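You operate a simulated robot arm through the tools that you are given. There is no shell and no other tool.

You are at the controls of a simulated robot arm. One attempt, no reset.

## Task
Put things in order on the top of the desk. At the end: the purple box (marked "CRISPS") from the top of the desk stands on top of the red soda can; the yellow pot stands where the pink tub stood; the pink tub stands on top of the black trivet; the red pod stands on top of the purple pack (marked "SILK"); whatever was shut is shut again. Leave all else as you found it, and nothing knocked over.

It is judged by the outcome, as a careful person would: the job done as asked, and still so three seconds after it is handed in. It fails if anything else is knocked over, pushed out of place, dropped, spilled or broken.

## Robot
A 6-joint arm with a two-finger parallel gripper, fixed in place. Base frame: the origin is on the floor under the middle of its stand, x ahead of it, y to its left, z up; the work surface is at about z = 740. Readings come in mm, degrees, newtons and seconds.
With the tool pointing down near the work surface it reaches from about 280 to 740 mm from the base axis. Its first joint turns from -66.0 to 66.0 degrees. Payload 2.45 kg.
The TCP is the grasp point between the finger pads, 24 mm short of the fingertips. In the tool frame z runs along the fingers and y along their closing line. The gripper opens to 68 mm. The fingers are 17 mm wide and 10 mm thick; the gripper's body (40 by 70 mm) begins 41 mm behind the TCP.
Orientation is that of the tool frame in the base frame, as a unit quaternion [x, y, z, w]. With the fingers straight down and closing along the base's y, the tool's x points along the base's -x, its y along +y and its z along -z.

## Interface
- The arm moves only by the tool play_rows. Its argument "motion" is a list that holds one entry, the list of rows, each a list of 7 numbers: the turn, a rotation vector about the tool's x, y, z in degrees, then the shift along the tool's x, y, z in mm, then the opening, from 0 (shut) to 1 (fully open). In form: [[[wx, wy, wz, tx, ty, tz, fingers], ...]]. A call has 1 to 20 rows; each row is the pose to reach, as a shift and turn from the pose commanded when the call began, along the tool's axes at that moment. Rows are played at 5 a second. More than 50 mm and 8.6 degrees between two rows, or a gripper value outside its range, and nothing of the call is played. A pose out of reach is approached as far as the arm can. The call stops where the force on the tool passes 40 N (or 10 N more than at its start, if that is more) or the arm is blocked; 0.2 s more then pass. The fingers move at their own pace (about 108 mm/s each) and stop on an object; they squeeze with about 35 N. The grip force told is the motor's: it shows also when the fingers shut on nothing. Time passes only in rows, and 0.2 s behind the last, so rows that repeat a pose let the fingers close. The reply holds the time, the measured pose of the TCP, the force on the tool along the base axes, the opening and the grip force, in the units named above and with some noise, with the torque about the TCP (base axes, N m) and any sound that the robot's microphone picked up, and new pictures: "show" is both (left out), scene, wrist or none.
- Cameras (640 x 400 px; columns grow to the right, rows downward): "scene" is fixed at [172.9, 435.2, 1442.6]; the picture's right is [-0.58, -0.82, 0.00], its down [-0.62, 0.43, -0.66] and it looks along [0.54, -0.38, -0.75] (base axes); focal length 316 px, centre (320, 200). "wrist" rides on the gripper at [84, 11, -75] in the tool frame; the picture's right is [-0.13, 0.99, 0.00], its down [-0.60, -0.08, -0.79] and it looks along [-0.79, -0.10, 0.61] (tool axes); focal length 251 px, centre (320, 200).
- pixel_to_xyz(camera, pixels): for up to 12 pixels [column, row] of the newest picture of that camera ("zoom" is the newest enlarged one), the place [x, y, z] in the base frame of the surface seen there, good to about 2 mm. It takes no simulated time.
- enlarge(camera, box): a new picture of the part [left, top, right, bottom] of that camera's present view, enlarged. It takes no simulated time.
- finish_job(): hands the job in; it is judged then, once.

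Leave the gripper open and the arm clear of the work at the hand-in unless told otherwise.

The tools are called after ">>>" as a command line: name --argument value ..., lists and objects as JSON in quotes. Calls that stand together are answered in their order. play_rows: Moves the arm, as the interface text tells. Its arguments: {"type":"object","properties":{"motion":{"type":"array","items":{"type":"array","items":{"type":"array","items":{"type":"number"}}}},"show":{"type":"string","enum":["both","scene","wrist","none"]}},"required":["motion"]} The other tools are called the same way: pixel_to_xyz (camera, pixels) gives the place of the surface under pixels of a picture; enlarge (camera, box) takes an enlarged picture of a part of a camera's view; finish_job () hands the job in.

At the start:

```text
t: 0.0
eef_pos: [440.8, 34.4, 1074.0]
ee_rot: [0.0, 1.0, 0.001, 0.002]
ft_force: [-0.3, 0.3, 0.6]
torque: [0.0, -0.03, -0.01]
width: 67.9
grip_force: 0.0
```

scene: 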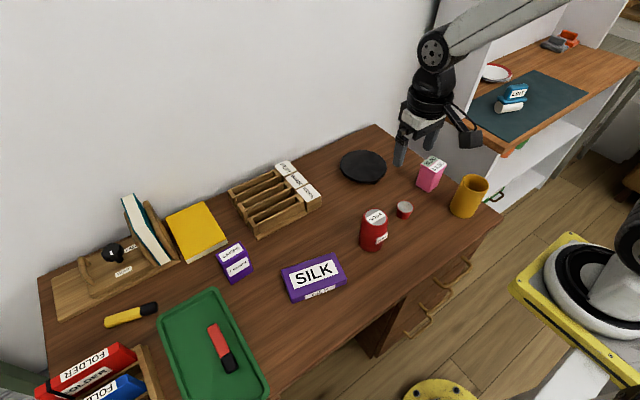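
wrist: 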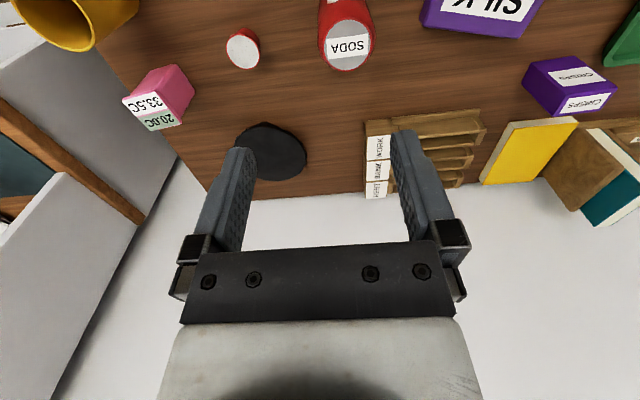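

I see the desk with the soda can near (374,230), the red pod near (404,210), the pink tub near (431,174), the yellow pot near (469,196), the trivet near (363,167), the SILK pack near (313,279) and the CRISPS box near (236,263). I'll enlarge these parts first.

>>> enlarge --camera "scene" --box '[330, 130, 510, 260]'

>>> enlarge --camera "scene" --box '[200, 220, 380, 320]'

```text
3.08 times, centred on (420, 195) of scene
```

zoom: 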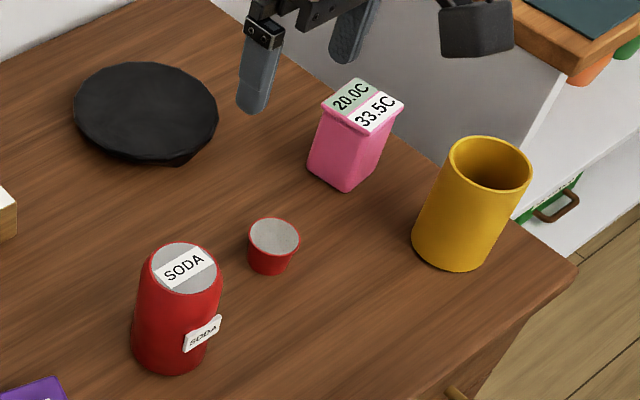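

```text
3.56 times, centred on (290, 270) of scene
```

zoom: 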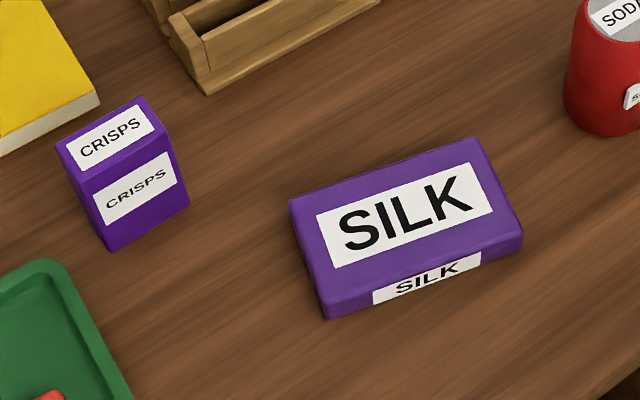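

The newest zoom is the SILK/CRISPS one. I'll read points on the CRISPS box's and SILK pack's corners from it, and points on the can, pod, tub, pot and trivet from the scene.

>>> pixel_to_xyz --camera "zoom" --pixels '[[60, 148], [140, 100], [160, 132], [82, 182], [110, 248], [188, 200], [293, 202], [472, 140], [518, 236], [332, 298], [335, 316], [405, 215]]'

>>> pixel_to_xyz --camera "scene" --pixels '[[366, 213], [385, 213], [375, 210], [375, 221], [367, 248], [398, 205], [411, 205], [404, 202], [404, 209], [404, 218]]'

>>> pixel_to_xyz --camera "scene" --pixels '[[422, 160], [432, 153], [442, 160], [434, 168], [428, 190], [418, 179], [341, 165], [386, 167], [363, 152], [363, 180], [363, 165]]'

>>> pixel_to_xyz --camera "scene" --pixels '[[456, 176], [488, 184], [472, 170], [470, 189], [474, 181], [450, 211], [460, 217], [463, 200], [467, 210]]'

```text
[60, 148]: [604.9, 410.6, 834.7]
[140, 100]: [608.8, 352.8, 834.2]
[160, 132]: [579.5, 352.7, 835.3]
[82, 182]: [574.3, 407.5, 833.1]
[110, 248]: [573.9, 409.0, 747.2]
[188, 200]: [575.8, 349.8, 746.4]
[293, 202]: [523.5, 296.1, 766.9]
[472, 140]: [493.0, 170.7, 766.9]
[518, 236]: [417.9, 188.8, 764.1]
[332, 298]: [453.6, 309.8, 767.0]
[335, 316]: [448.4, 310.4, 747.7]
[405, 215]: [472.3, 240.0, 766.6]
```

```text
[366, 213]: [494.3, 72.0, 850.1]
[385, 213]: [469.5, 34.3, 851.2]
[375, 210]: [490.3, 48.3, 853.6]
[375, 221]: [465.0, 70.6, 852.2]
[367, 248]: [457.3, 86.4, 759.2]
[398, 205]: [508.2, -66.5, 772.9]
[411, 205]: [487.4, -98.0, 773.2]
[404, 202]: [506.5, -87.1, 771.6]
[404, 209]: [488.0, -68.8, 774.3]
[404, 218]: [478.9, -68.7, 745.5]
```

```text
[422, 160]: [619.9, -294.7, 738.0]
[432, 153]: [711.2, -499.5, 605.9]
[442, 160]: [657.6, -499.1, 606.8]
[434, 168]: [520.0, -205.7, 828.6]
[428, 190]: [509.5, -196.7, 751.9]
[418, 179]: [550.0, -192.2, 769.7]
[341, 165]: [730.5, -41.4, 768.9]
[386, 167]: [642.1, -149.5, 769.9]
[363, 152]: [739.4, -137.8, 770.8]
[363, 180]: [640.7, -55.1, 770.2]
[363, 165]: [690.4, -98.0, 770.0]
```

```text
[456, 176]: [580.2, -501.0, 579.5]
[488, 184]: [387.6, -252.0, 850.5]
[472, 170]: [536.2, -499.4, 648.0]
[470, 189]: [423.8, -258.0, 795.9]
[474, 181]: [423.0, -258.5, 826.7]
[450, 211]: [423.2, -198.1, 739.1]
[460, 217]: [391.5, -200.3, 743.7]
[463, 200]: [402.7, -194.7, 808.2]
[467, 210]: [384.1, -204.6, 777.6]
```

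The tub and pot need closer points. I'll zoom in on the tub and pot corner, and on the pod and trivet.

>>> enlarge --camera "scene" --box '[410, 145, 500, 225]'

```text
5.00 times, centred on (455, 185) of scene
```

zoom: 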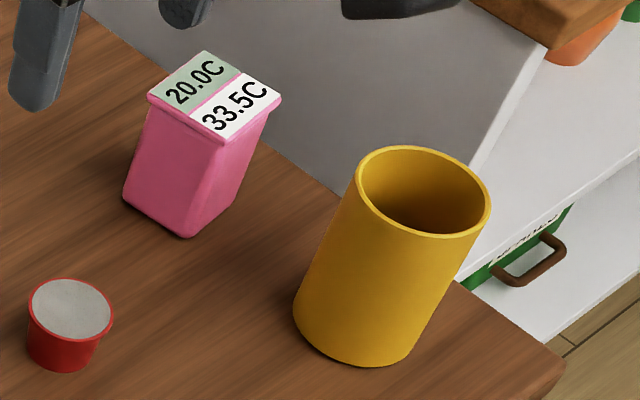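

>>> pixel_to_xyz --camera "zoom" --pixels '[[153, 97], [204, 55], [276, 98], [222, 138], [214, 97], [126, 200], [188, 234], [235, 195], [148, 100], [224, 143]]'

>>> pixel_to_xyz --camera "zoom" --pixels '[[360, 175], [410, 148], [487, 205], [430, 234], [375, 215], [296, 315], [355, 363], [400, 357], [420, 225], [420, 200], [460, 160]]'

>>> pixel_to_xyz --camera "zoom" --pixels '[[33, 300], [70, 282], [110, 313], [72, 336], [70, 308], [60, 370], [30, 350], [97, 355]]'

```text
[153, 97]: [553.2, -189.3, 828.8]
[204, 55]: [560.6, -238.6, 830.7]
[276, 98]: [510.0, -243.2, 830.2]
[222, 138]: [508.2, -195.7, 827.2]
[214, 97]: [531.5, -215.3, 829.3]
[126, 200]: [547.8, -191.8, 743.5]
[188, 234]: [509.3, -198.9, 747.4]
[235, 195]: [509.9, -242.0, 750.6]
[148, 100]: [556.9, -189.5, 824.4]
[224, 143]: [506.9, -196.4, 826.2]
```

```text
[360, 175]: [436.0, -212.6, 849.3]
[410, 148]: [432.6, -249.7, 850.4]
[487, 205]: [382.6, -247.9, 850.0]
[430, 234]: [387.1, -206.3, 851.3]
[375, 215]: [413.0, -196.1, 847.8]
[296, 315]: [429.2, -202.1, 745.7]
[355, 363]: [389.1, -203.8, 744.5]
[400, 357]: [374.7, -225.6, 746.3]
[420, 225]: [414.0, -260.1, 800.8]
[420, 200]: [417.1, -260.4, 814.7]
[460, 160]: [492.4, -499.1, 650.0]
```

```text
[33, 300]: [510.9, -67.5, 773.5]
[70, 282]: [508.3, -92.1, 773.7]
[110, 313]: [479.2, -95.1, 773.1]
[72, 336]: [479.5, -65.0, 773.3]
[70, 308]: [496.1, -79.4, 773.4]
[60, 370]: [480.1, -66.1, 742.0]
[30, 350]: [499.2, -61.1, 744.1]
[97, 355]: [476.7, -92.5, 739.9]
```

Measured so far:
- Tub: top centre about (532,-216), top at z≈830, turned about 6°.
- Pot: centre about (410,-228), about 64 mm across, top at z≈850.
- CRISPS box: about 31×58×95 mm, centre about (592,381).
- Can: top at z≈852.
- Pod: top at z≈773, centre (495,-80).
- SILK pack: top at z≈767.
- Trivet: top at z≈770.

Next I'll enlarge the gripper, to see what sticks out of it, and the trivet.

>>> enlarge --camera "scene" --box '[380, 20, 500, 170]'

>>> enlarge --camera "wrist" --box '[200, 90, 420, 210]'

>>> enlarge --camera "scene" --box '[330, 140, 400, 195]'

```text
2.67 times, centred on (440, 95) of scene
```

zoom: 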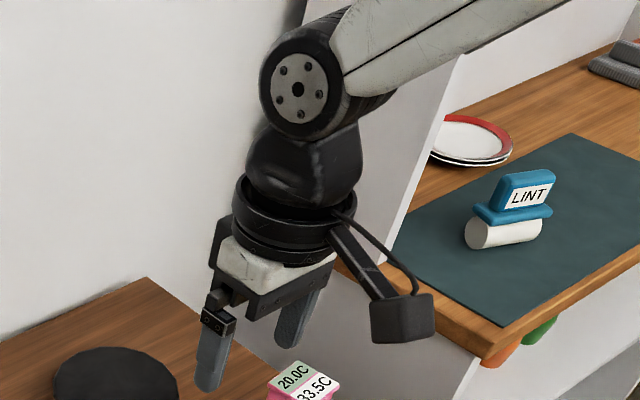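

```text
2.91 times, centred on (310, 150) of wrist
```

zoom: 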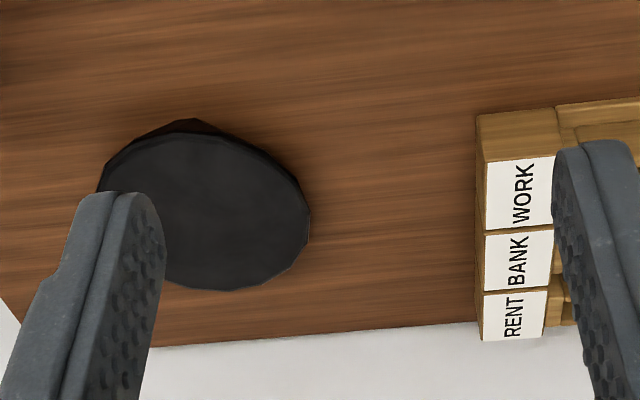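

```text
7.27 times, centred on (365, 168) of scene
```

zoom: 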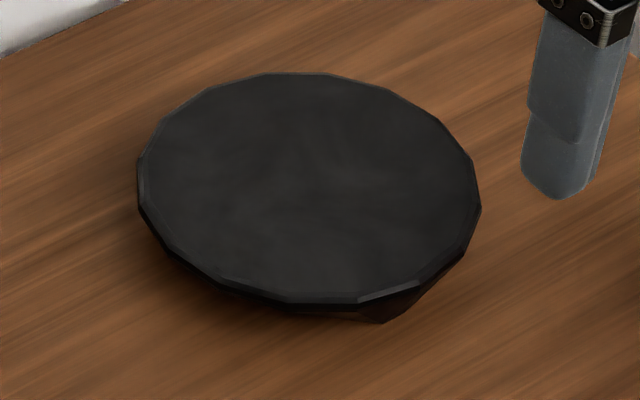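

The wrist camera is a real block hanging beside the gripper, so I must keep it clear of tall things. The newest zoom shows the trivet as a thin disc with a small foot underneath, so the tub must go on its centre. I'll read points on its rim.

>>> pixel_to_xyz --camera "zoom" --pixels '[[145, 170], [474, 200], [300, 78], [310, 292], [200, 103], [425, 133], [190, 248], [430, 262], [310, 185], [380, 315], [330, 330]]'

>>> pixel_to_xyz --camera "wrist" --pixels '[[245, 148], [305, 160], [275, 188], [270, 125], [275, 155], [262, 133]]'

```text
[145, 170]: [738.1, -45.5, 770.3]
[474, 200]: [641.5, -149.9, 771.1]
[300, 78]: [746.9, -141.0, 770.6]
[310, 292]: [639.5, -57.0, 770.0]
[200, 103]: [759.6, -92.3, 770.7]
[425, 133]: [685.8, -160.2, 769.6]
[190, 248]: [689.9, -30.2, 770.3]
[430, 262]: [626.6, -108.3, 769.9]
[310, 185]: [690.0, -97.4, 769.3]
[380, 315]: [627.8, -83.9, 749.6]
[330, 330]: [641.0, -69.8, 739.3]
```

```text
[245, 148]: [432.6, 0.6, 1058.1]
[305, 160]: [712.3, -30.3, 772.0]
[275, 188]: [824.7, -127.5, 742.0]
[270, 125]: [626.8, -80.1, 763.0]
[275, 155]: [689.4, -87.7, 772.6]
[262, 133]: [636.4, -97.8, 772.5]
```

The trivet's centre is about (692,-96), radius about 66, top at z≈770. First I'll move above the pink tub at (532,-216), at z≈960. I'll turn the tool about -84° so the fingers close along x, matching the tub's 6° turn, and the wrist camera block hangs towards +y, away from the pot.

>>> play_rows --motion '[[[0, 0, 7, -7.64, -20.87, 9.5, 1], [0, 0, 14, -15.28, -41.73, 19, 1], [0, 0, 21, -22.9, -62.6, 28.5, 1], [0, 0, 28, -30.6, -83.5, 38, 1], [0, 0, 35, -38.2, -104.3, 47.5, 1], [0, 0, 42, -45.8, -125.2, 57, 1], [0, 0, 49, -53.5, -146, 66.5, 1], [0, 0, 56, -61.1, -167, 76, 1], [0, 0, 63, -68.8, -187.8, 85.5, 1], [0, 0, 70, -76.4, -208.7, 95, 1], [0, 0, 77, -84, -229.5, 104.5, 1], [0, 0, 84, -91.7, -250.4, 114, 1], [0, 0, 84, -91.7, -250.4, 114, 1]]]' --show "both"

```text
t: 2.8
eef_pos: [534.0, -215.7, 960.9]
ee_rot: [0.669, 0.743, 0.002, -0.001]
ft_force: [0.1, 0.1, 0.0]
torque: [0.0, 0.01, 0.0]
width: 67.6
grip_force: 0.2
```

scene: 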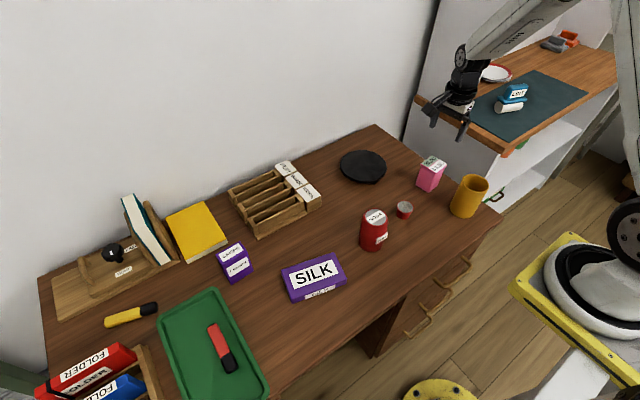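
wrist: 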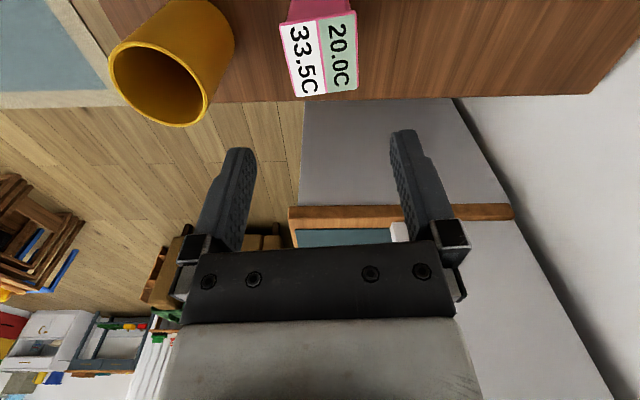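

The tool is over the tub, closing along x, and the pot is off to the left of the wrist view. I'll enlarge the tub at about (320,50) and the pot's mouth at about (160,65) to measure them more accurately.

>>> enlarge --camera "wrist" --box '[240, 0, 400, 100]'

>>> pixel_to_xyz --camera "wrist" --pixels '[[284, 26], [295, 92], [356, 88], [352, 14], [320, 55], [112, 75], [207, 85], [165, 30], [175, 122], [140, 47], [160, 70], [195, 50]]'

```text
4.00 times, centred on (320, 50) of wrist
```

zoom: 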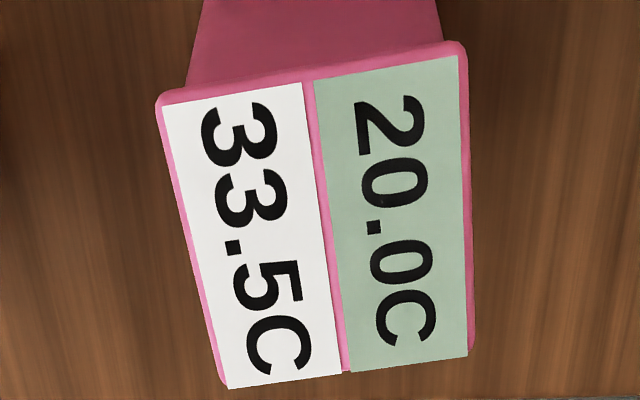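

```text
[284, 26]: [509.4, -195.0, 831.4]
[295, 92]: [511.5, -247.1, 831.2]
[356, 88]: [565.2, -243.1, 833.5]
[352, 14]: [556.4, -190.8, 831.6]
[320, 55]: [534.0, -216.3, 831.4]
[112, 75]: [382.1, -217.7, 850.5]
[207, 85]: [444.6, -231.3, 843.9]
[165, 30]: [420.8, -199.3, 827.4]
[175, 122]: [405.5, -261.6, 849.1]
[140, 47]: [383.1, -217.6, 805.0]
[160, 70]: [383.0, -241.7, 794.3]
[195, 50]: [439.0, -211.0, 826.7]
```

I'll take the zoom's corner pixels of the tub's top.

>>> pixel_to_xyz --camera "zoom" --pixels '[[162, 103], [460, 46], [470, 345], [225, 382], [310, 75], [345, 368], [192, 245], [468, 200], [190, 80], [442, 35], [320, 40]]'

>>> enlarge --camera "wrist" --box '[90, 0, 260, 130]'

```text
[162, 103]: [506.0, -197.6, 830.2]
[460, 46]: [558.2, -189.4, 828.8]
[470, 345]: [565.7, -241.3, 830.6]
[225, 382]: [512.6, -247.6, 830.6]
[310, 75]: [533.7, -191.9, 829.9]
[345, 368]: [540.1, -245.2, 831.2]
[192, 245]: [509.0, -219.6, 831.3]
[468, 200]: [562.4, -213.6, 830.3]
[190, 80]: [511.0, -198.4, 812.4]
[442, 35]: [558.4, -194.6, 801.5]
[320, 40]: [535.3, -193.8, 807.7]
```

```text
3.08 times, centred on (175, 65) of wrist
```

zoom: 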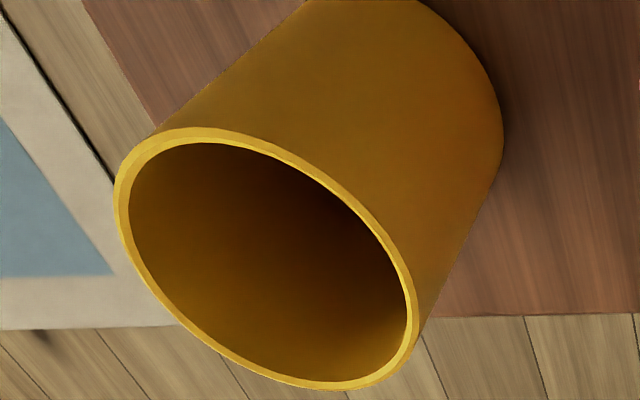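

The tub's top corners give a centre of about (534,-218), turned about 7.5° and about 52 mm wide, so it fits the 68 mm opening. I'll turn 1.5° more and go down to about z=868, with the fingertips just above the lid, and check the alignment there.

>>> play_rows --motion '[[[0, 0, -0.5, -0.8, 0, 25, 1], [0, 0, -1.0, -1.6, 0, 50, 1], [0, 0, -1.5, -2.3, -0.2, 75, 1], [0, 0, -1.5, -2.3, -0.2, 93, 1], [0, 0, -1.5, -2.3, -0.2, 93, 1]]]' --show "both"

```text
t: 4.0
eef_pos: [532.9, -218.2, 867.3]
ee_rot: [0.659, 0.752, 0.001, 0.0]
ft_force: [-0.6, 0.0, -0.3]
torque: [0.05, 0.02, 0.0]
width: 68.0
grip_force: 0.0
```

scene: 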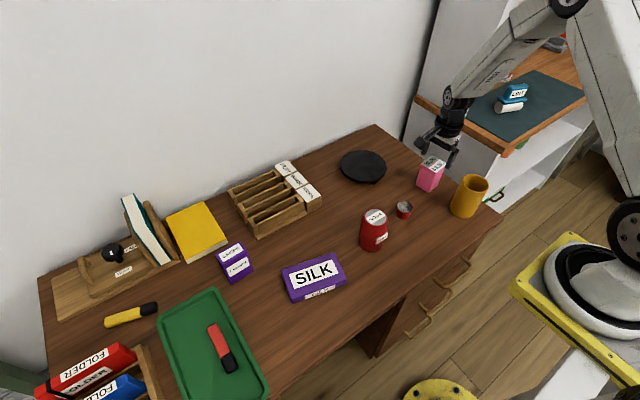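
wrist: 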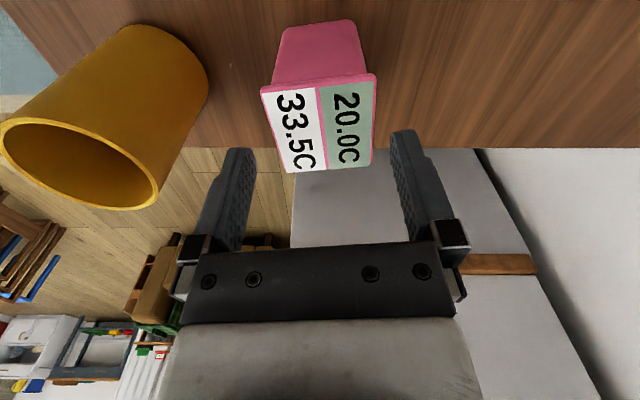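

The fingers straddle the tub in the wrist view. I'll re-measure the tub's lid corners from here, at (266,93), (372,78), (370,160) and (292,170).

>>> pixel_to_xyz --camera "wrist" --pixels '[[265, 93], [373, 78], [371, 162], [291, 170], [320, 130], [276, 84], [360, 45], [285, 35], [276, 80], [366, 70]]'

>>> enlarge --camera "wrist" --box '[220, 10, 420, 180]'

```text
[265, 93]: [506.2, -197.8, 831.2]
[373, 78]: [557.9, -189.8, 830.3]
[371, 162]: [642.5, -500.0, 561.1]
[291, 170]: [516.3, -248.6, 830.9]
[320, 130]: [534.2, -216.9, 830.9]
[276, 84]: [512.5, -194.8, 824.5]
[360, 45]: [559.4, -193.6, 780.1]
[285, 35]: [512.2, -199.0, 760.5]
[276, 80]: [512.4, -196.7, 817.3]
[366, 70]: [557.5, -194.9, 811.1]
```

```text
2.35 times, centred on (320, 95) of wrist
```

zoom: 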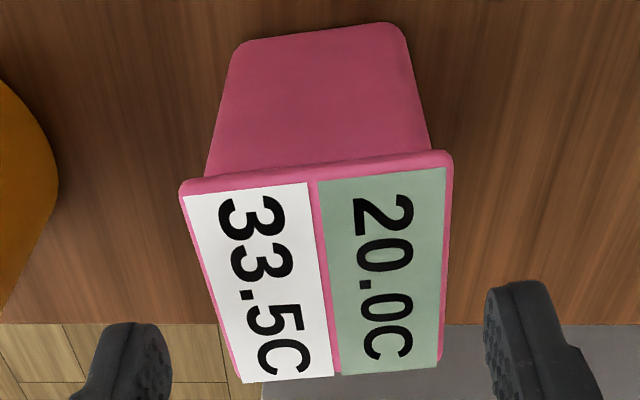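

The lid's centre is about (535,-218.5), about 2 mm further in x than the TCP, so I'll correct that. Then I'll go down to z≈800, where the gripper body clears the lid by about 10 mm, and close.

>>> play_rows --motion '[[[0, 0, 0, 0, 2, 20, 1], [0, 0, 0, 0, 2, 40, 1], [0, 0, 0, 0, 2, 57, 1], [0, 0, 0, 0, 2, 68, 1], [0, 0, 0, 0, 2, 68, 1], [0, 0, 0, 0, 2, 68, 0.75], [0, 0, 0, 0, 2, 68, 0.5], [0, 0, 0, 0, 2, 68, 0.5], [0, 0, 0, 0, 2, 68, 0.5]]]' --show "both"

```text
t: 6.0
eef_pos: [536.1, -217.6, 798.7]
ee_rot: [0.658, 0.753, 0.001, 0.0]
ft_force: [-0.1, -0.9, -0.5]
torque: [0.02, 0.03, 0.03]
width: 55.4
grip_force: 34.6
```

scene: 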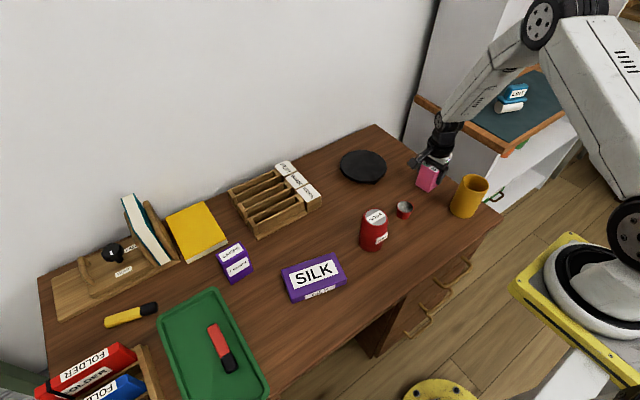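
wrist: 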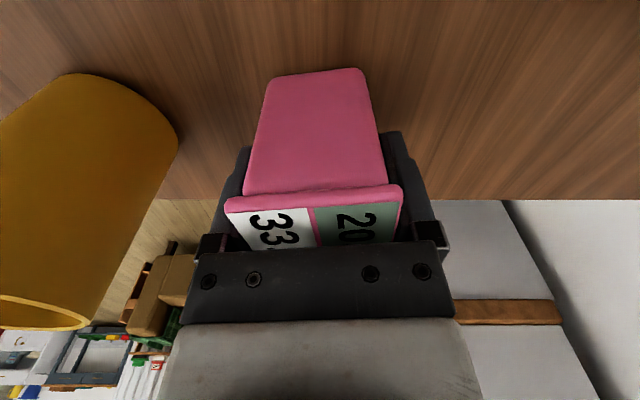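

The fingers stopped at 55 mm with 34.6 N, holding the tub at its lid rim. I'll lift slowly by about 20 mm and check that the whole tub comes up and not just a lid.

>>> play_rows --motion '[[[0, 0, 0, 0, 0, -4, 0.4], [0, 0, 0, 0, 0, -8, 0.4], [0, 0, 0, 0, 0, -14, 0.4], [0, 0, 0, 0, 0, -20, 0.4], [0, 0, 0, 0, 0, -20, 0.4]]]' --show "both"

```text
t: 7.2
eef_pos: [535.7, -216.7, 818.1]
ee_rot: [0.659, 0.752, 0.001, 0.0]
ft_force: [0.3, 0.2, -0.9]
torque: [0.01, -0.01, -0.04]
width: 55.4
grip_force: 35.0
```

scene: 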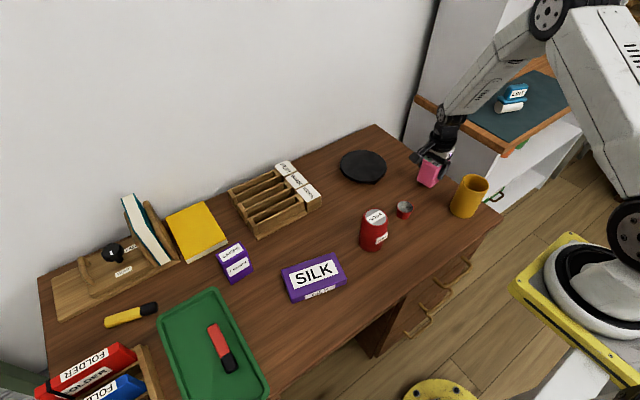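
wrist: 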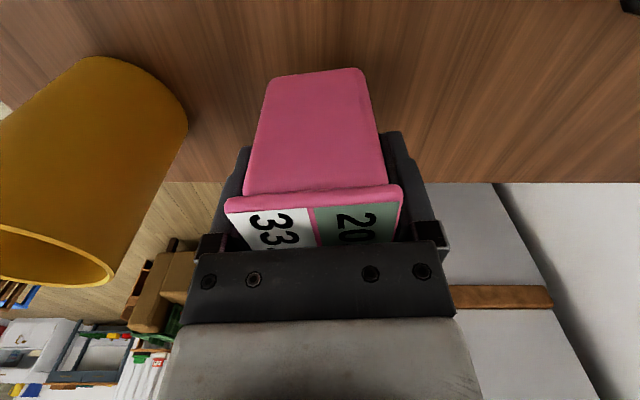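

The whole tub rises, and it is light, about 0.1 kg. I'll lift to z≈880 and carry it over the trivet's centre at (692,-96).

>>> play_rows --motion '[[[0, 0, 0, 0, 0, -20, 0.4], [0, 0, 0, 0, 0, -40, 0.4], [0, 0, 0, 4, 7, -62, 0.4], [0, 0, 0, 14, 24, -62, 0.4], [0, 0, 0, 27, 46, -62, 0.4], [0, 0, 0, 41, 70, -62, 0.4], [0, 0, 0, 55, 94, -62, 0.4], [0, 0, 0, 69, 118, -62, 0.4], [0, 0, 0, 82, 141, -62, 0.4], [0, 0, 0, 92, 158, -62, 0.4], [0, 0, 0, 98, 168, -62, 0.4], [0, 0, 0, 99.4, 170.8, -62, 0.4], [0, 0, 0, 99.4, 170.8, -62, 0.4]]]' --show "both"

```text
t: 10.0
eef_pos: [692.0, -96.6, 881.1]
ee_rot: [0.659, 0.752, 0.0, 0.0]
ft_force: [0.7, 0.1, -1.9]
torque: [-0.03, 0.03, 0.01]
width: 55.6
grip_force: 35.6
```

scene: 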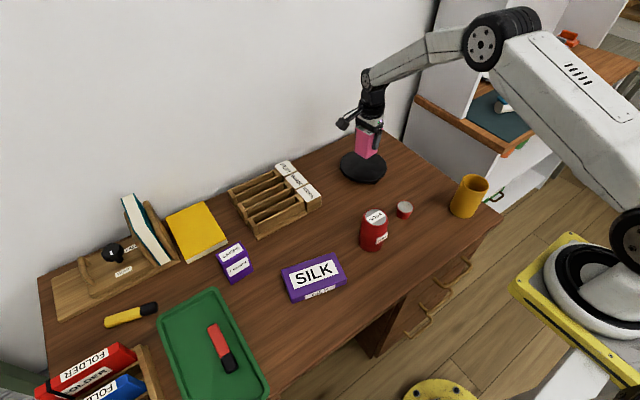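
wrist: 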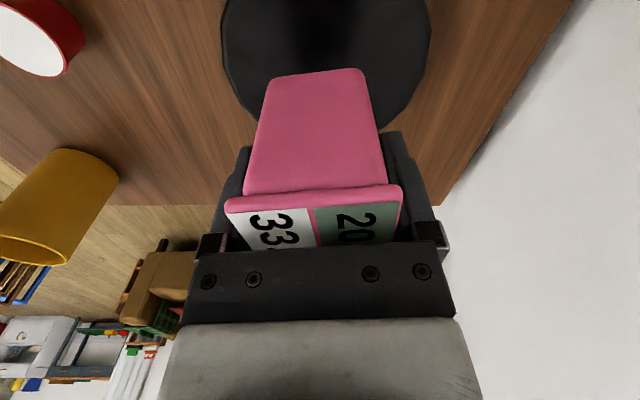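

The tub hangs over the trivet at (692,-97), its base about 52 mm above the top. I'll lower quickly at first, then slowly for the last few millimetres until the force shows contact.

>>> play_rows --motion '[[[0, 0, 0, 0, 0, 15, 0.4], [0, 0, 0, 0, 0, 30, 0.4], [0, 0, 0, 0, 0, 40, 0.4], [0, 0, 0, 0, 0, 45, 0.4], [0, 0, 0, 0, 0, 48, 0.4], [0, 0, 0, 0, 0, 49.5, 0.4], [0, 0, 0, 0, 0, 50.5, 0.4], [0, 0, 0, 0, 0, 50.5, 0.4]]]' --show "both"

```text
t: 11.8
eef_pos: [692.1, -95.7, 831.6]
ee_rot: [0.659, 0.752, 0.001, -0.001]
ft_force: [0.4, 0.8, -2.1]
torque: [0.0, 0.01, 0.01]
width: 55.4
grip_force: 35.2
```

scene: 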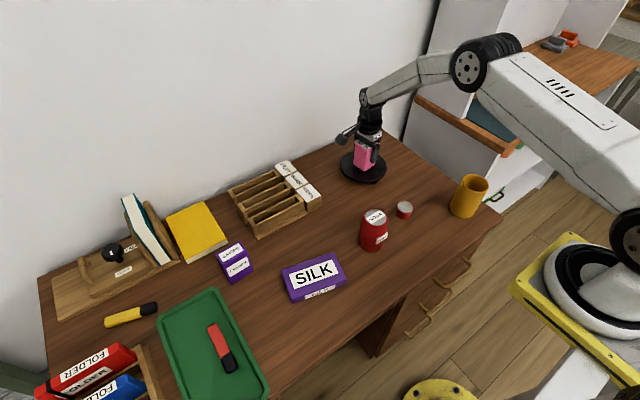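
wrist: 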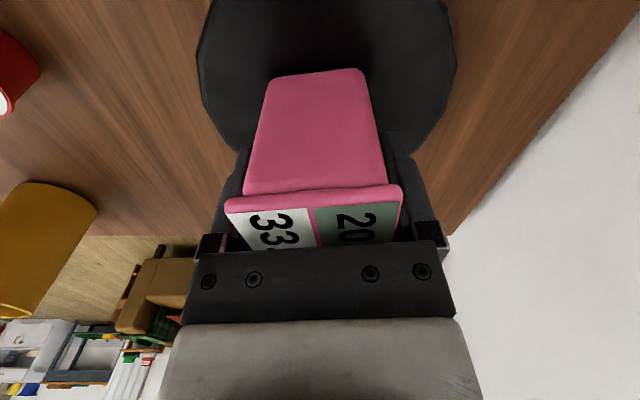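

The force is still only the tub's weight, about -2 N, so there is no contact yet. I'll lower 3 mm more in 1 mm steps.

>>> play_rows --motion '[[[0, 0, 0, 0, 0, 1, 0.4], [0, 0, 0, 0, 0, 2, 0.4], [0, 0, 0, 0, 0, 2, 0.4]]]' --show "none"

```text
t: 12.6
eef_pos: [692.6, -97.3, 829.2]
ee_rot: [0.659, 0.753, 0.001, 0.001]
ft_force: [-2.1, -0.9, 4.5]
torque: [0.05, 0.08, 0.02]
width: 55.3
grip_force: 34.8
```

Contact: the force went to +4.5 N at z=829, as expected. I'll open the fingers gently while holding still, then rise straight up.

>>> play_rows --motion '[[[0, 0, 0, 0, 0, 0, 0.8], [0, 0, 0, 0, 0, 0, 0.84], [0, 0, 0, 0, 0, 0, 0.9], [0, 0, 0, 0, 0, 0, 1], [0, 0, 0, 0, 0, 0, 1], [0, 0, 0, 0, 0, -15, 1], [0, 0, 0, 0, 0, -40, 1], [0, 0, 0, 0, 0, -80, 1], [0, 0, 0, 0, 0, -110, 1], [0, 0, 0, 0, 0, -110, 1]]]' --show "both"

```text
t: 14.8
eef_pos: [691.1, -97.0, 939.6]
ee_rot: [0.659, 0.752, 0.0, -0.001]
ft_force: [-0.5, 0.2, -0.2]
torque: [0.0, 0.0, 0.01]
width: 68.0
grip_force: 0.1
```

scene: 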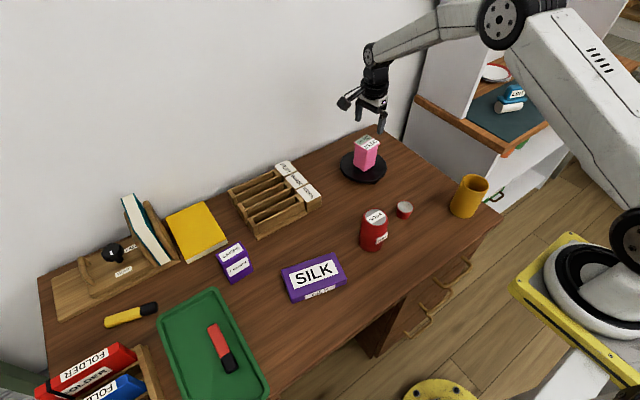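
wrist: 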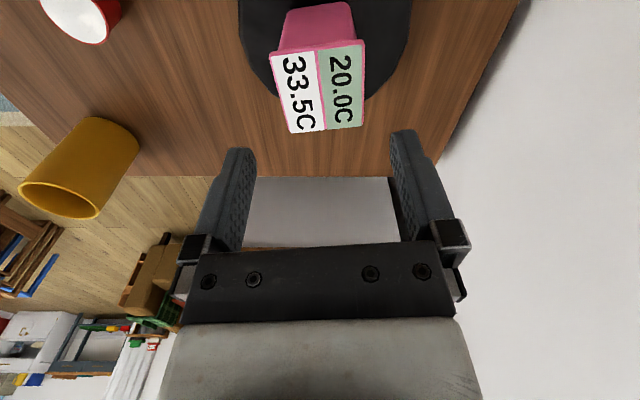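

The tub stands upright on the trivet. Next is the pot. At about 65 mm across it nearly fills the 68 mm opening, so I'll grip its wall with one finger inside. I'm moving above its +x wall at about (441,-224), z≈930, to measure the rim.

>>> play_rows --motion '[[[0, 0, 0, -6, -17, 0, 1], [0, 0, 0, -17, -48, 2, 1], [0, 0, 0, -29, -83, 4, 1], [0, 0, 0, -42, -119, 6, 1], [0, 0, 0, -55, -155, 8, 1], [0, 0, 0, -68, -192, 10, 0.8], [0, 0, 0, -79, -225, 10, 0.6], [0, 0, 0, -88, -250, 10, 0.6], [0, 0, 0, -93.1, -264.4, 10, 0.6], [0, 0, 0, -93.1, -264.4, 10, 0.6]]]' --show "both"

```text
t: 17.0
eef_pos: [441.0, -223.9, 928.9]
ee_rot: [0.659, 0.752, 0.002, 0.0]
ft_force: [0.4, -0.4, -0.5]
torque: [0.0, 0.0, -0.03]
width: 40.8
grip_force: 0.2
```

scene: 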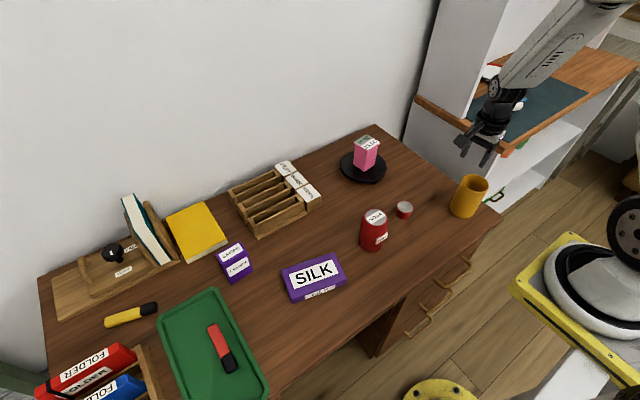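
wrist: 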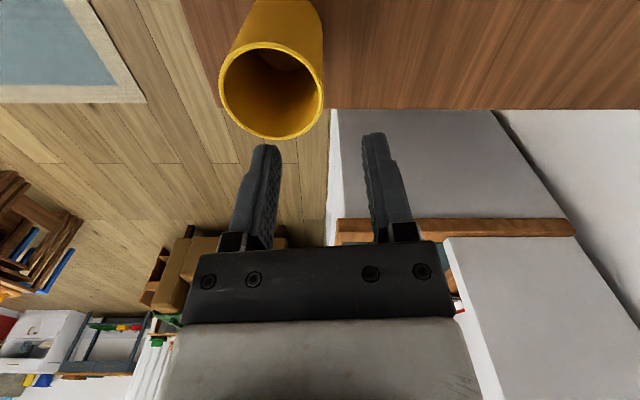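

I'll zoom in on the pot's mouth at about (272,90) in the wrist view to read its rim.

>>> enlarge --camera "wrist" --box '[200, 20, 344, 145]'

```text
3.20 times, centred on (272, 82) of wrist
```

zoom: 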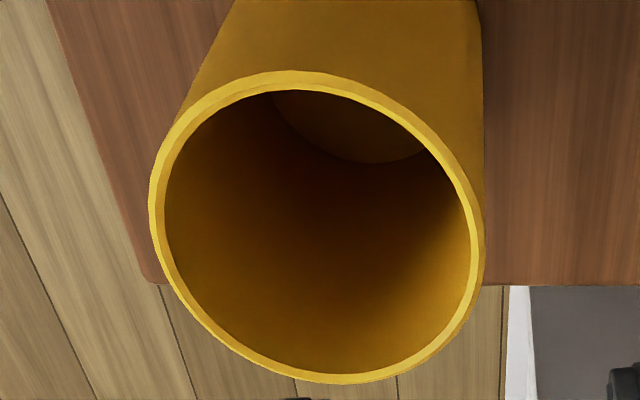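

>>> pixel_to_xyz --camera "zoom" --pixels '[[158, 210], [474, 265], [280, 80], [335, 379], [195, 123], [405, 113], [180, 288], [440, 345], [462, 190], [240, 355], [380, 250]]'

```text
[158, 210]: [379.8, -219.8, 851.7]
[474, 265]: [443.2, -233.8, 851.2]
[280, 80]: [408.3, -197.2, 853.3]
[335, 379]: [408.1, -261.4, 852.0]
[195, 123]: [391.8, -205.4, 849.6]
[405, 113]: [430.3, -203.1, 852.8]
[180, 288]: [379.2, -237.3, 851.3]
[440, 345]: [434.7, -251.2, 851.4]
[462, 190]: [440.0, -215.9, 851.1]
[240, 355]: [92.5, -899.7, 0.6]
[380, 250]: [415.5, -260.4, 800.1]
```

The rim's mid-wall circle has its centre at (410.8,-229.2), radius about 32.3, so the outside is about 67–68 mm and a wall grip is right. I'll shift to the wall point at (442.7,-225) and go down to z≈824, with one finger inside and one outside.

>>> play_rows --motion '[[[0, 0, 0, -1.3, 1.5, 12, 0.6], [0, 0, 0, -1.3, 1.5, 30, 0.6], [0, 0, 0, -1.3, 1.5, 45, 0.6], [0, 0, 0, -1.3, 1.5, 57, 0.6], [0, 0, 0, -1.3, 1.5, 70, 0.6], [0, 0, 0, -1.3, 1.5, 83, 0.6], [0, 0, 0, -1.3, 1.5, 95, 0.6], [0, 0, 0, -1.3, 1.5, 105, 0.6], [0, 0, 0, -1.3, 1.5, 105, 0.6]]]' --show "both"

```text
t: 19.0
eef_pos: [443.2, -226.0, 824.0]
ee_rot: [0.659, 0.752, 0.0, 0.0]
ft_force: [-0.3, -0.3, 0.1]
torque: [-0.01, 0.03, -0.01]
width: 40.8
grip_force: 0.1
```

scene: 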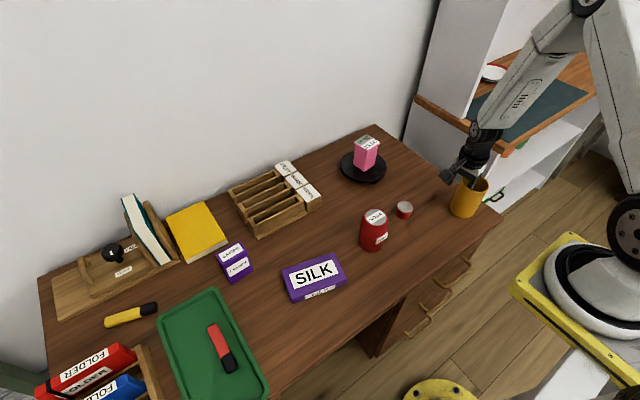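
wrist: 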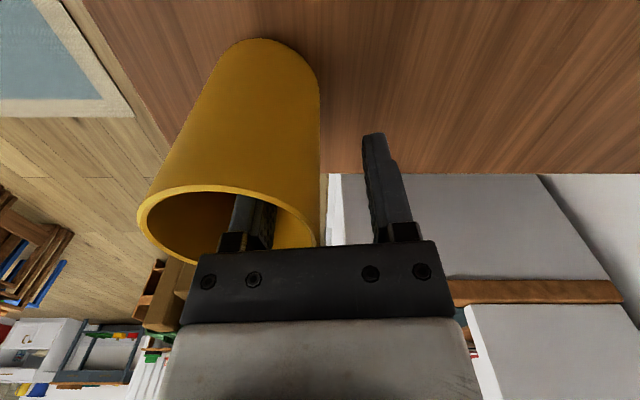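

One finger is inside the pot and one outside, with no contact. I'll close gradually on the wall.

>>> play_rows --motion '[[[0, 0, 0, 0, 0, 0, 0.45], [0, 0, 0, 0, 0, 0, 0.3], [0, 0, 0, 0, 0, 0, 0.2], [0, 0, 0, 0, 0, 0, 0.12], [0, 0, 0, 0, 0, 0, 0.05], [0, 0, 0, 0, 0, 0, 0], [0, 0, 0, 0, 0, 0, 0], [0, 0, 0, 0, 0, 0, 0]]]' --show "both"

```text
t: 20.8
eef_pos: [444.9, -225.5, 824.2]
ee_rot: [0.659, 0.752, 0.001, 0.0]
ft_force: [0.2, 1.6, 0.7]
torque: [0.04, 0.09, -0.05]
width: 2.6
grip_force: 26.8
```

scene: 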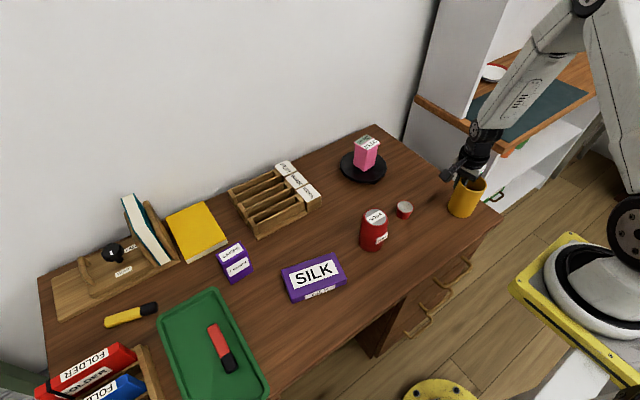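
wrist: 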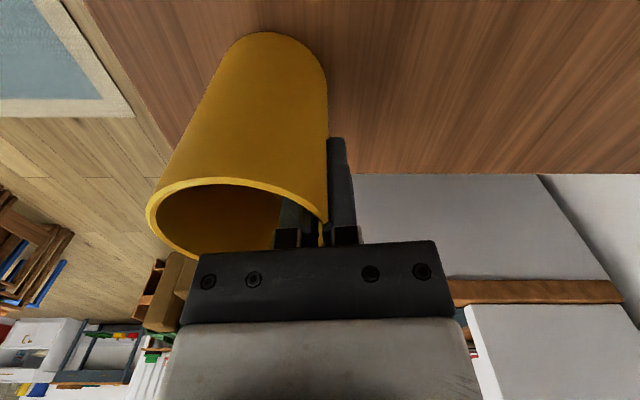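

The fingers stopped at 2.6 mm on the thin wall. I'll lift slowly a little and check the force and picture.

>>> play_rows --motion '[[[0, 0, 0, 0, 0, 0, 0], [0, 0, 0, 0, 0, -2, 0], [0, 0, 0, 0, 0, -5, 0], [0, 0, 0, 0, 0, -10, 0], [0, 0, 0, 0, 0, -15, 0], [0, 0, 0, 0, 0, -15, 0]]]' --show "both"

```text
t: 22.2
eef_pos: [444.5, -225.0, 838.7]
ee_rot: [0.659, 0.752, 0.001, 0.0]
ft_force: [0.1, -0.3, -1.4]
torque: [0.01, -0.04, -0.01]
width: 2.4
grip_force: 26.3
```

scene: 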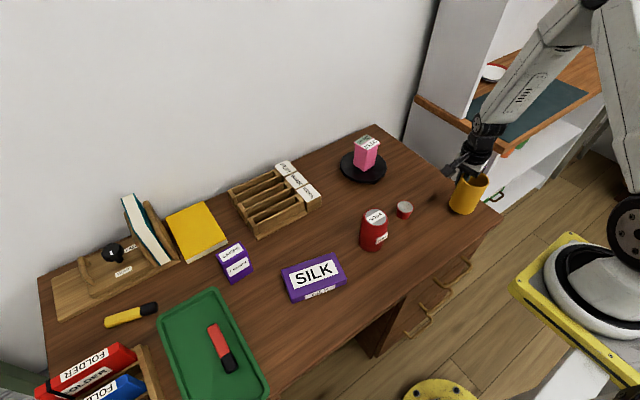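
wrist: 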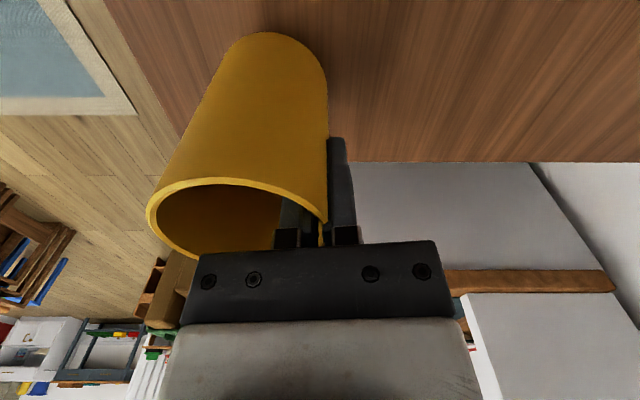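

The pot lifts upright with the gripper. I'll read its rim now to find its centre relative to the TCP.

>>> enlarge --camera "wrist" --box '[130, 150, 350, 270]'

>>> enlarge --camera "scene" --box '[420, 140, 510, 225]'

```text
2.91 times, centred on (240, 210) of wrist
```

zoom: 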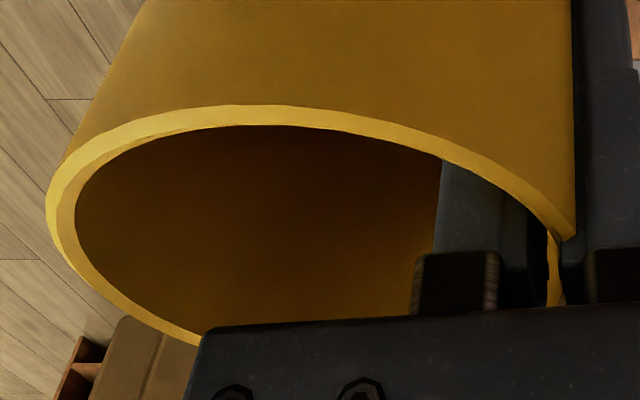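

```text
4.71 times, centred on (465, 182) of scene
```

zoom: 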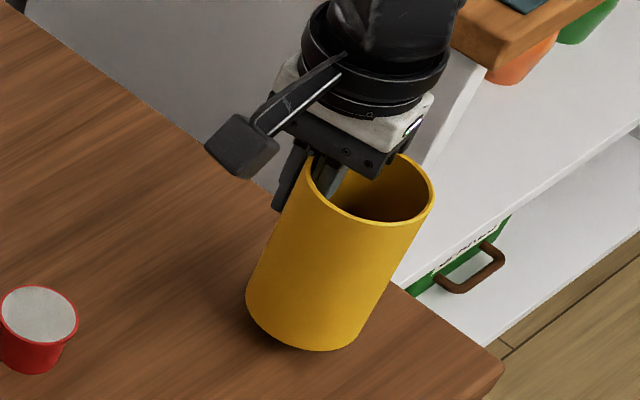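

>>> pixel_to_xyz --camera "wrist" --pixels '[[150, 206.6], [222.8, 180.6], [191.9, 182.3], [267.5, 186.4], [295, 198.5], [160, 235], [181, 252], [315, 213]]'

>>> pixel_to_xyz --camera "zoom" --pixels '[[431, 205], [395, 223], [350, 216], [320, 195], [415, 168], [428, 185]]'

```text
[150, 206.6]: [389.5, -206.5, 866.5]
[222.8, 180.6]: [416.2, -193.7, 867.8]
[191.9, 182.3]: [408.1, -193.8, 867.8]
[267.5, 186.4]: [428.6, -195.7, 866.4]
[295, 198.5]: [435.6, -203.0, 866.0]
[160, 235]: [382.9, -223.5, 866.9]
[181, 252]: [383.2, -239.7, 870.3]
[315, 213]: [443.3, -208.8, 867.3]
```

```text
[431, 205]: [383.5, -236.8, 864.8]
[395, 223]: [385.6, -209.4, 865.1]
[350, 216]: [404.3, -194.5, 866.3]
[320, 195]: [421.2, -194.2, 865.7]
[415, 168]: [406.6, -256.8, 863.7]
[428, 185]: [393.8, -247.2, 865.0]
```

The pot's centre sits about (-31.5,-3) from the TCP, so the TCP target is about (566.5,-215.5) to put the pot at (535,-218.5). I'll lift to z≈864 and carry it there gently.

>>> play_rows --motion '[[[0, 0, 0, 0, 0, -10, 0], [0, 0, 0, 0, 0, -22, 0], [0, 0, 0, -0.3, 6, -25, 0], [0, 0, 0, -1, 20, -25, 0], [0, 0, 0, -2, 38, -25, 0], [0, 0, 0, -3, 58, -25, 0], [0, 0, 0, -4, 78, -25, 0], [0, 0, 0, -5, 97, -25, 0], [0, 0, 0, -6, 112, -25, 0], [0, 0, 0, -6.4, 120, -25, 0], [0, 0, 0, -6.4, 122.2, -25, 0], [0, 0, 0, -6.4, 122.2, -25, 0]]]' --show "both"

```text
t: 24.8
eef_pos: [564.6, -214.9, 862.0]
ee_rot: [0.659, 0.752, 0.0, 0.0]
ft_force: [-0.4, 0.1, -1.8]
torque: [-0.02, -0.03, 0.0]
width: 2.4
grip_force: 26.6
```

scene: 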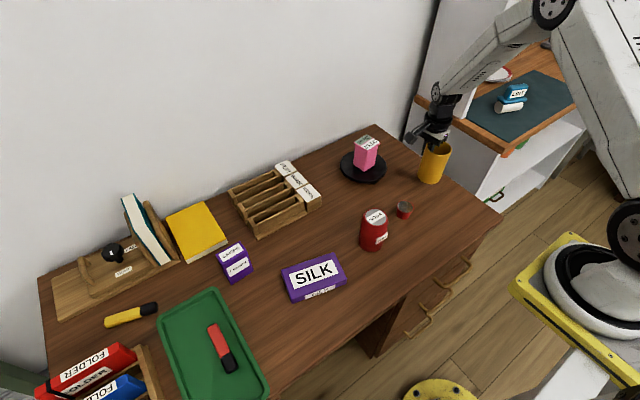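
wrist: 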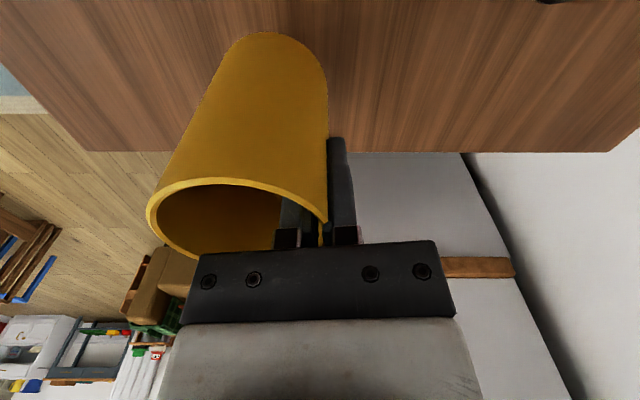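

I'll check the pot's rim from the scene to confirm where its centre is now.

>>> enlarge --camera "scene" --box '[395, 110, 475, 195]'

>>> pixel_to_xyz --camera "wrist" --pixels '[[150, 206.6], [222.8, 180.6], [191.9, 182.3], [267.5, 186.4], [295, 198.5], [160, 235], [181, 252], [315, 213]]'

```text
4.71 times, centred on (435, 152) of scene
```

zoom: 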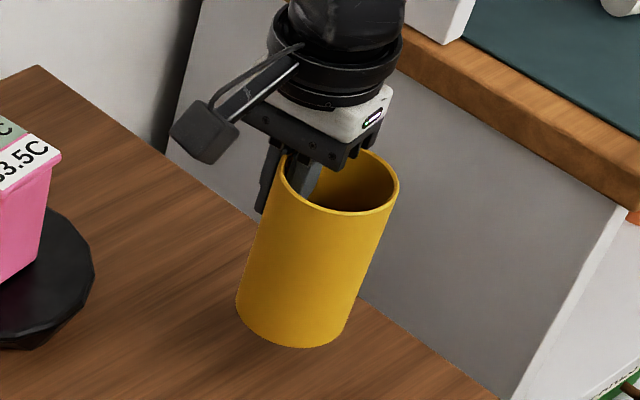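

```text
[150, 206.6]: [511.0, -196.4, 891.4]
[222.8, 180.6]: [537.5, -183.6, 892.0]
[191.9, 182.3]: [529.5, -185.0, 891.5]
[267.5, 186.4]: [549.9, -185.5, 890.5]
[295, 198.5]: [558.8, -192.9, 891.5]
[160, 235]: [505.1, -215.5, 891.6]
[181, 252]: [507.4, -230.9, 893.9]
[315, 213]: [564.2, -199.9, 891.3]
```

The pot's centre is at about (536,-217), 1–2 mm off the target. I'll correct that and lower it to just above the desk; it rested on the desk at TCP z≈824.

>>> play_rows --motion '[[[0, 0, 0, -0.7, -0.5, 10, 0], [0, 0, 0, -1.4, -0.8, 20, 0], [0, 0, 0, -1.4, -0.8, 28, 0], [0, 0, 0, -1.4, -0.8, 33, 0], [0, 0, 0, -1.4, -0.8, 36, 0], [0, 0, 0, -1.4, -0.8, 37, 0], [0, 0, 0, -1.4, -0.8, 37, 0]]]' --show "scene"

```text
t: 26.4
eef_pos: [564.9, -217.1, 825.8]
ee_rot: [0.658, 0.753, 0.002, 0.0]
ft_force: [-0.4, -0.4, -0.1]
torque: [-0.02, 0.0, -0.01]
width: 2.7
grip_force: 26.5
```

scene: 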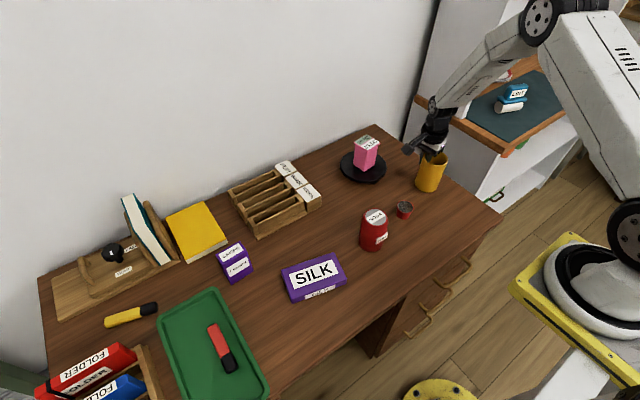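

The force went from -1.8 to -0.1 N, so the pot is about touching. I'll lower 1.5 mm more in small steps.

>>> play_rows --motion '[[[0, 0, 0, 0, 0, 0.8, 0], [0, 0, 0, 0, 0, 1.5, 0], [0, 0, 0, 0, 0, 1.5, 0]]]' --show "none"

```text
t: 27.2
eef_pos: [564.9, -217.2, 824.7]
ee_rot: [0.658, 0.753, 0.002, 0.0]
ft_force: [-0.2, -0.1, -0.7]
torque: [-0.02, -0.04, -0.01]
width: 2.7
grip_force: 26.6
```

No clear contact yet. Another 2 mm in small steps.

>>> play_rows --motion '[[[0, 0, 0, 0, 0, 0.7, 0], [0, 0, 0, 0, 0, 1.4, 0], [0, 0, 0, 0, 0, 2, 0], [0, 0, 0, 0, 0, 2, 0]]]' --show "both"

```text
t: 28.2
eef_pos: [564.7, -216.5, 822.8]
ee_rot: [0.658, 0.753, 0.002, 0.0]
ft_force: [-0.4, 1.3, 3.3]
torque: [0.07, 0.14, -0.07]
width: 2.4
grip_force: 26.1
```

scene: 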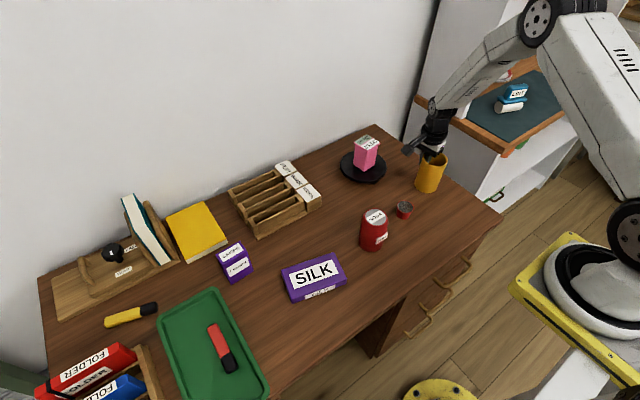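
wrist: 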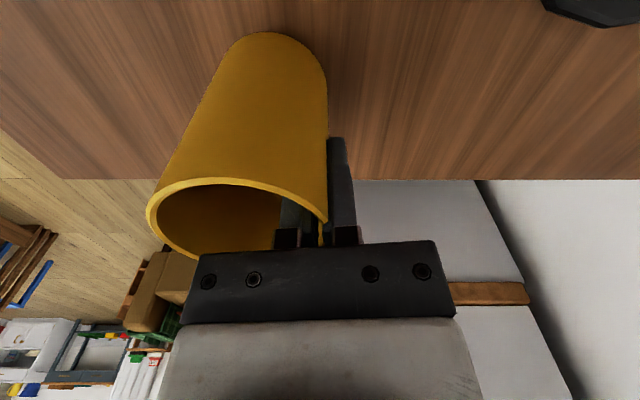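

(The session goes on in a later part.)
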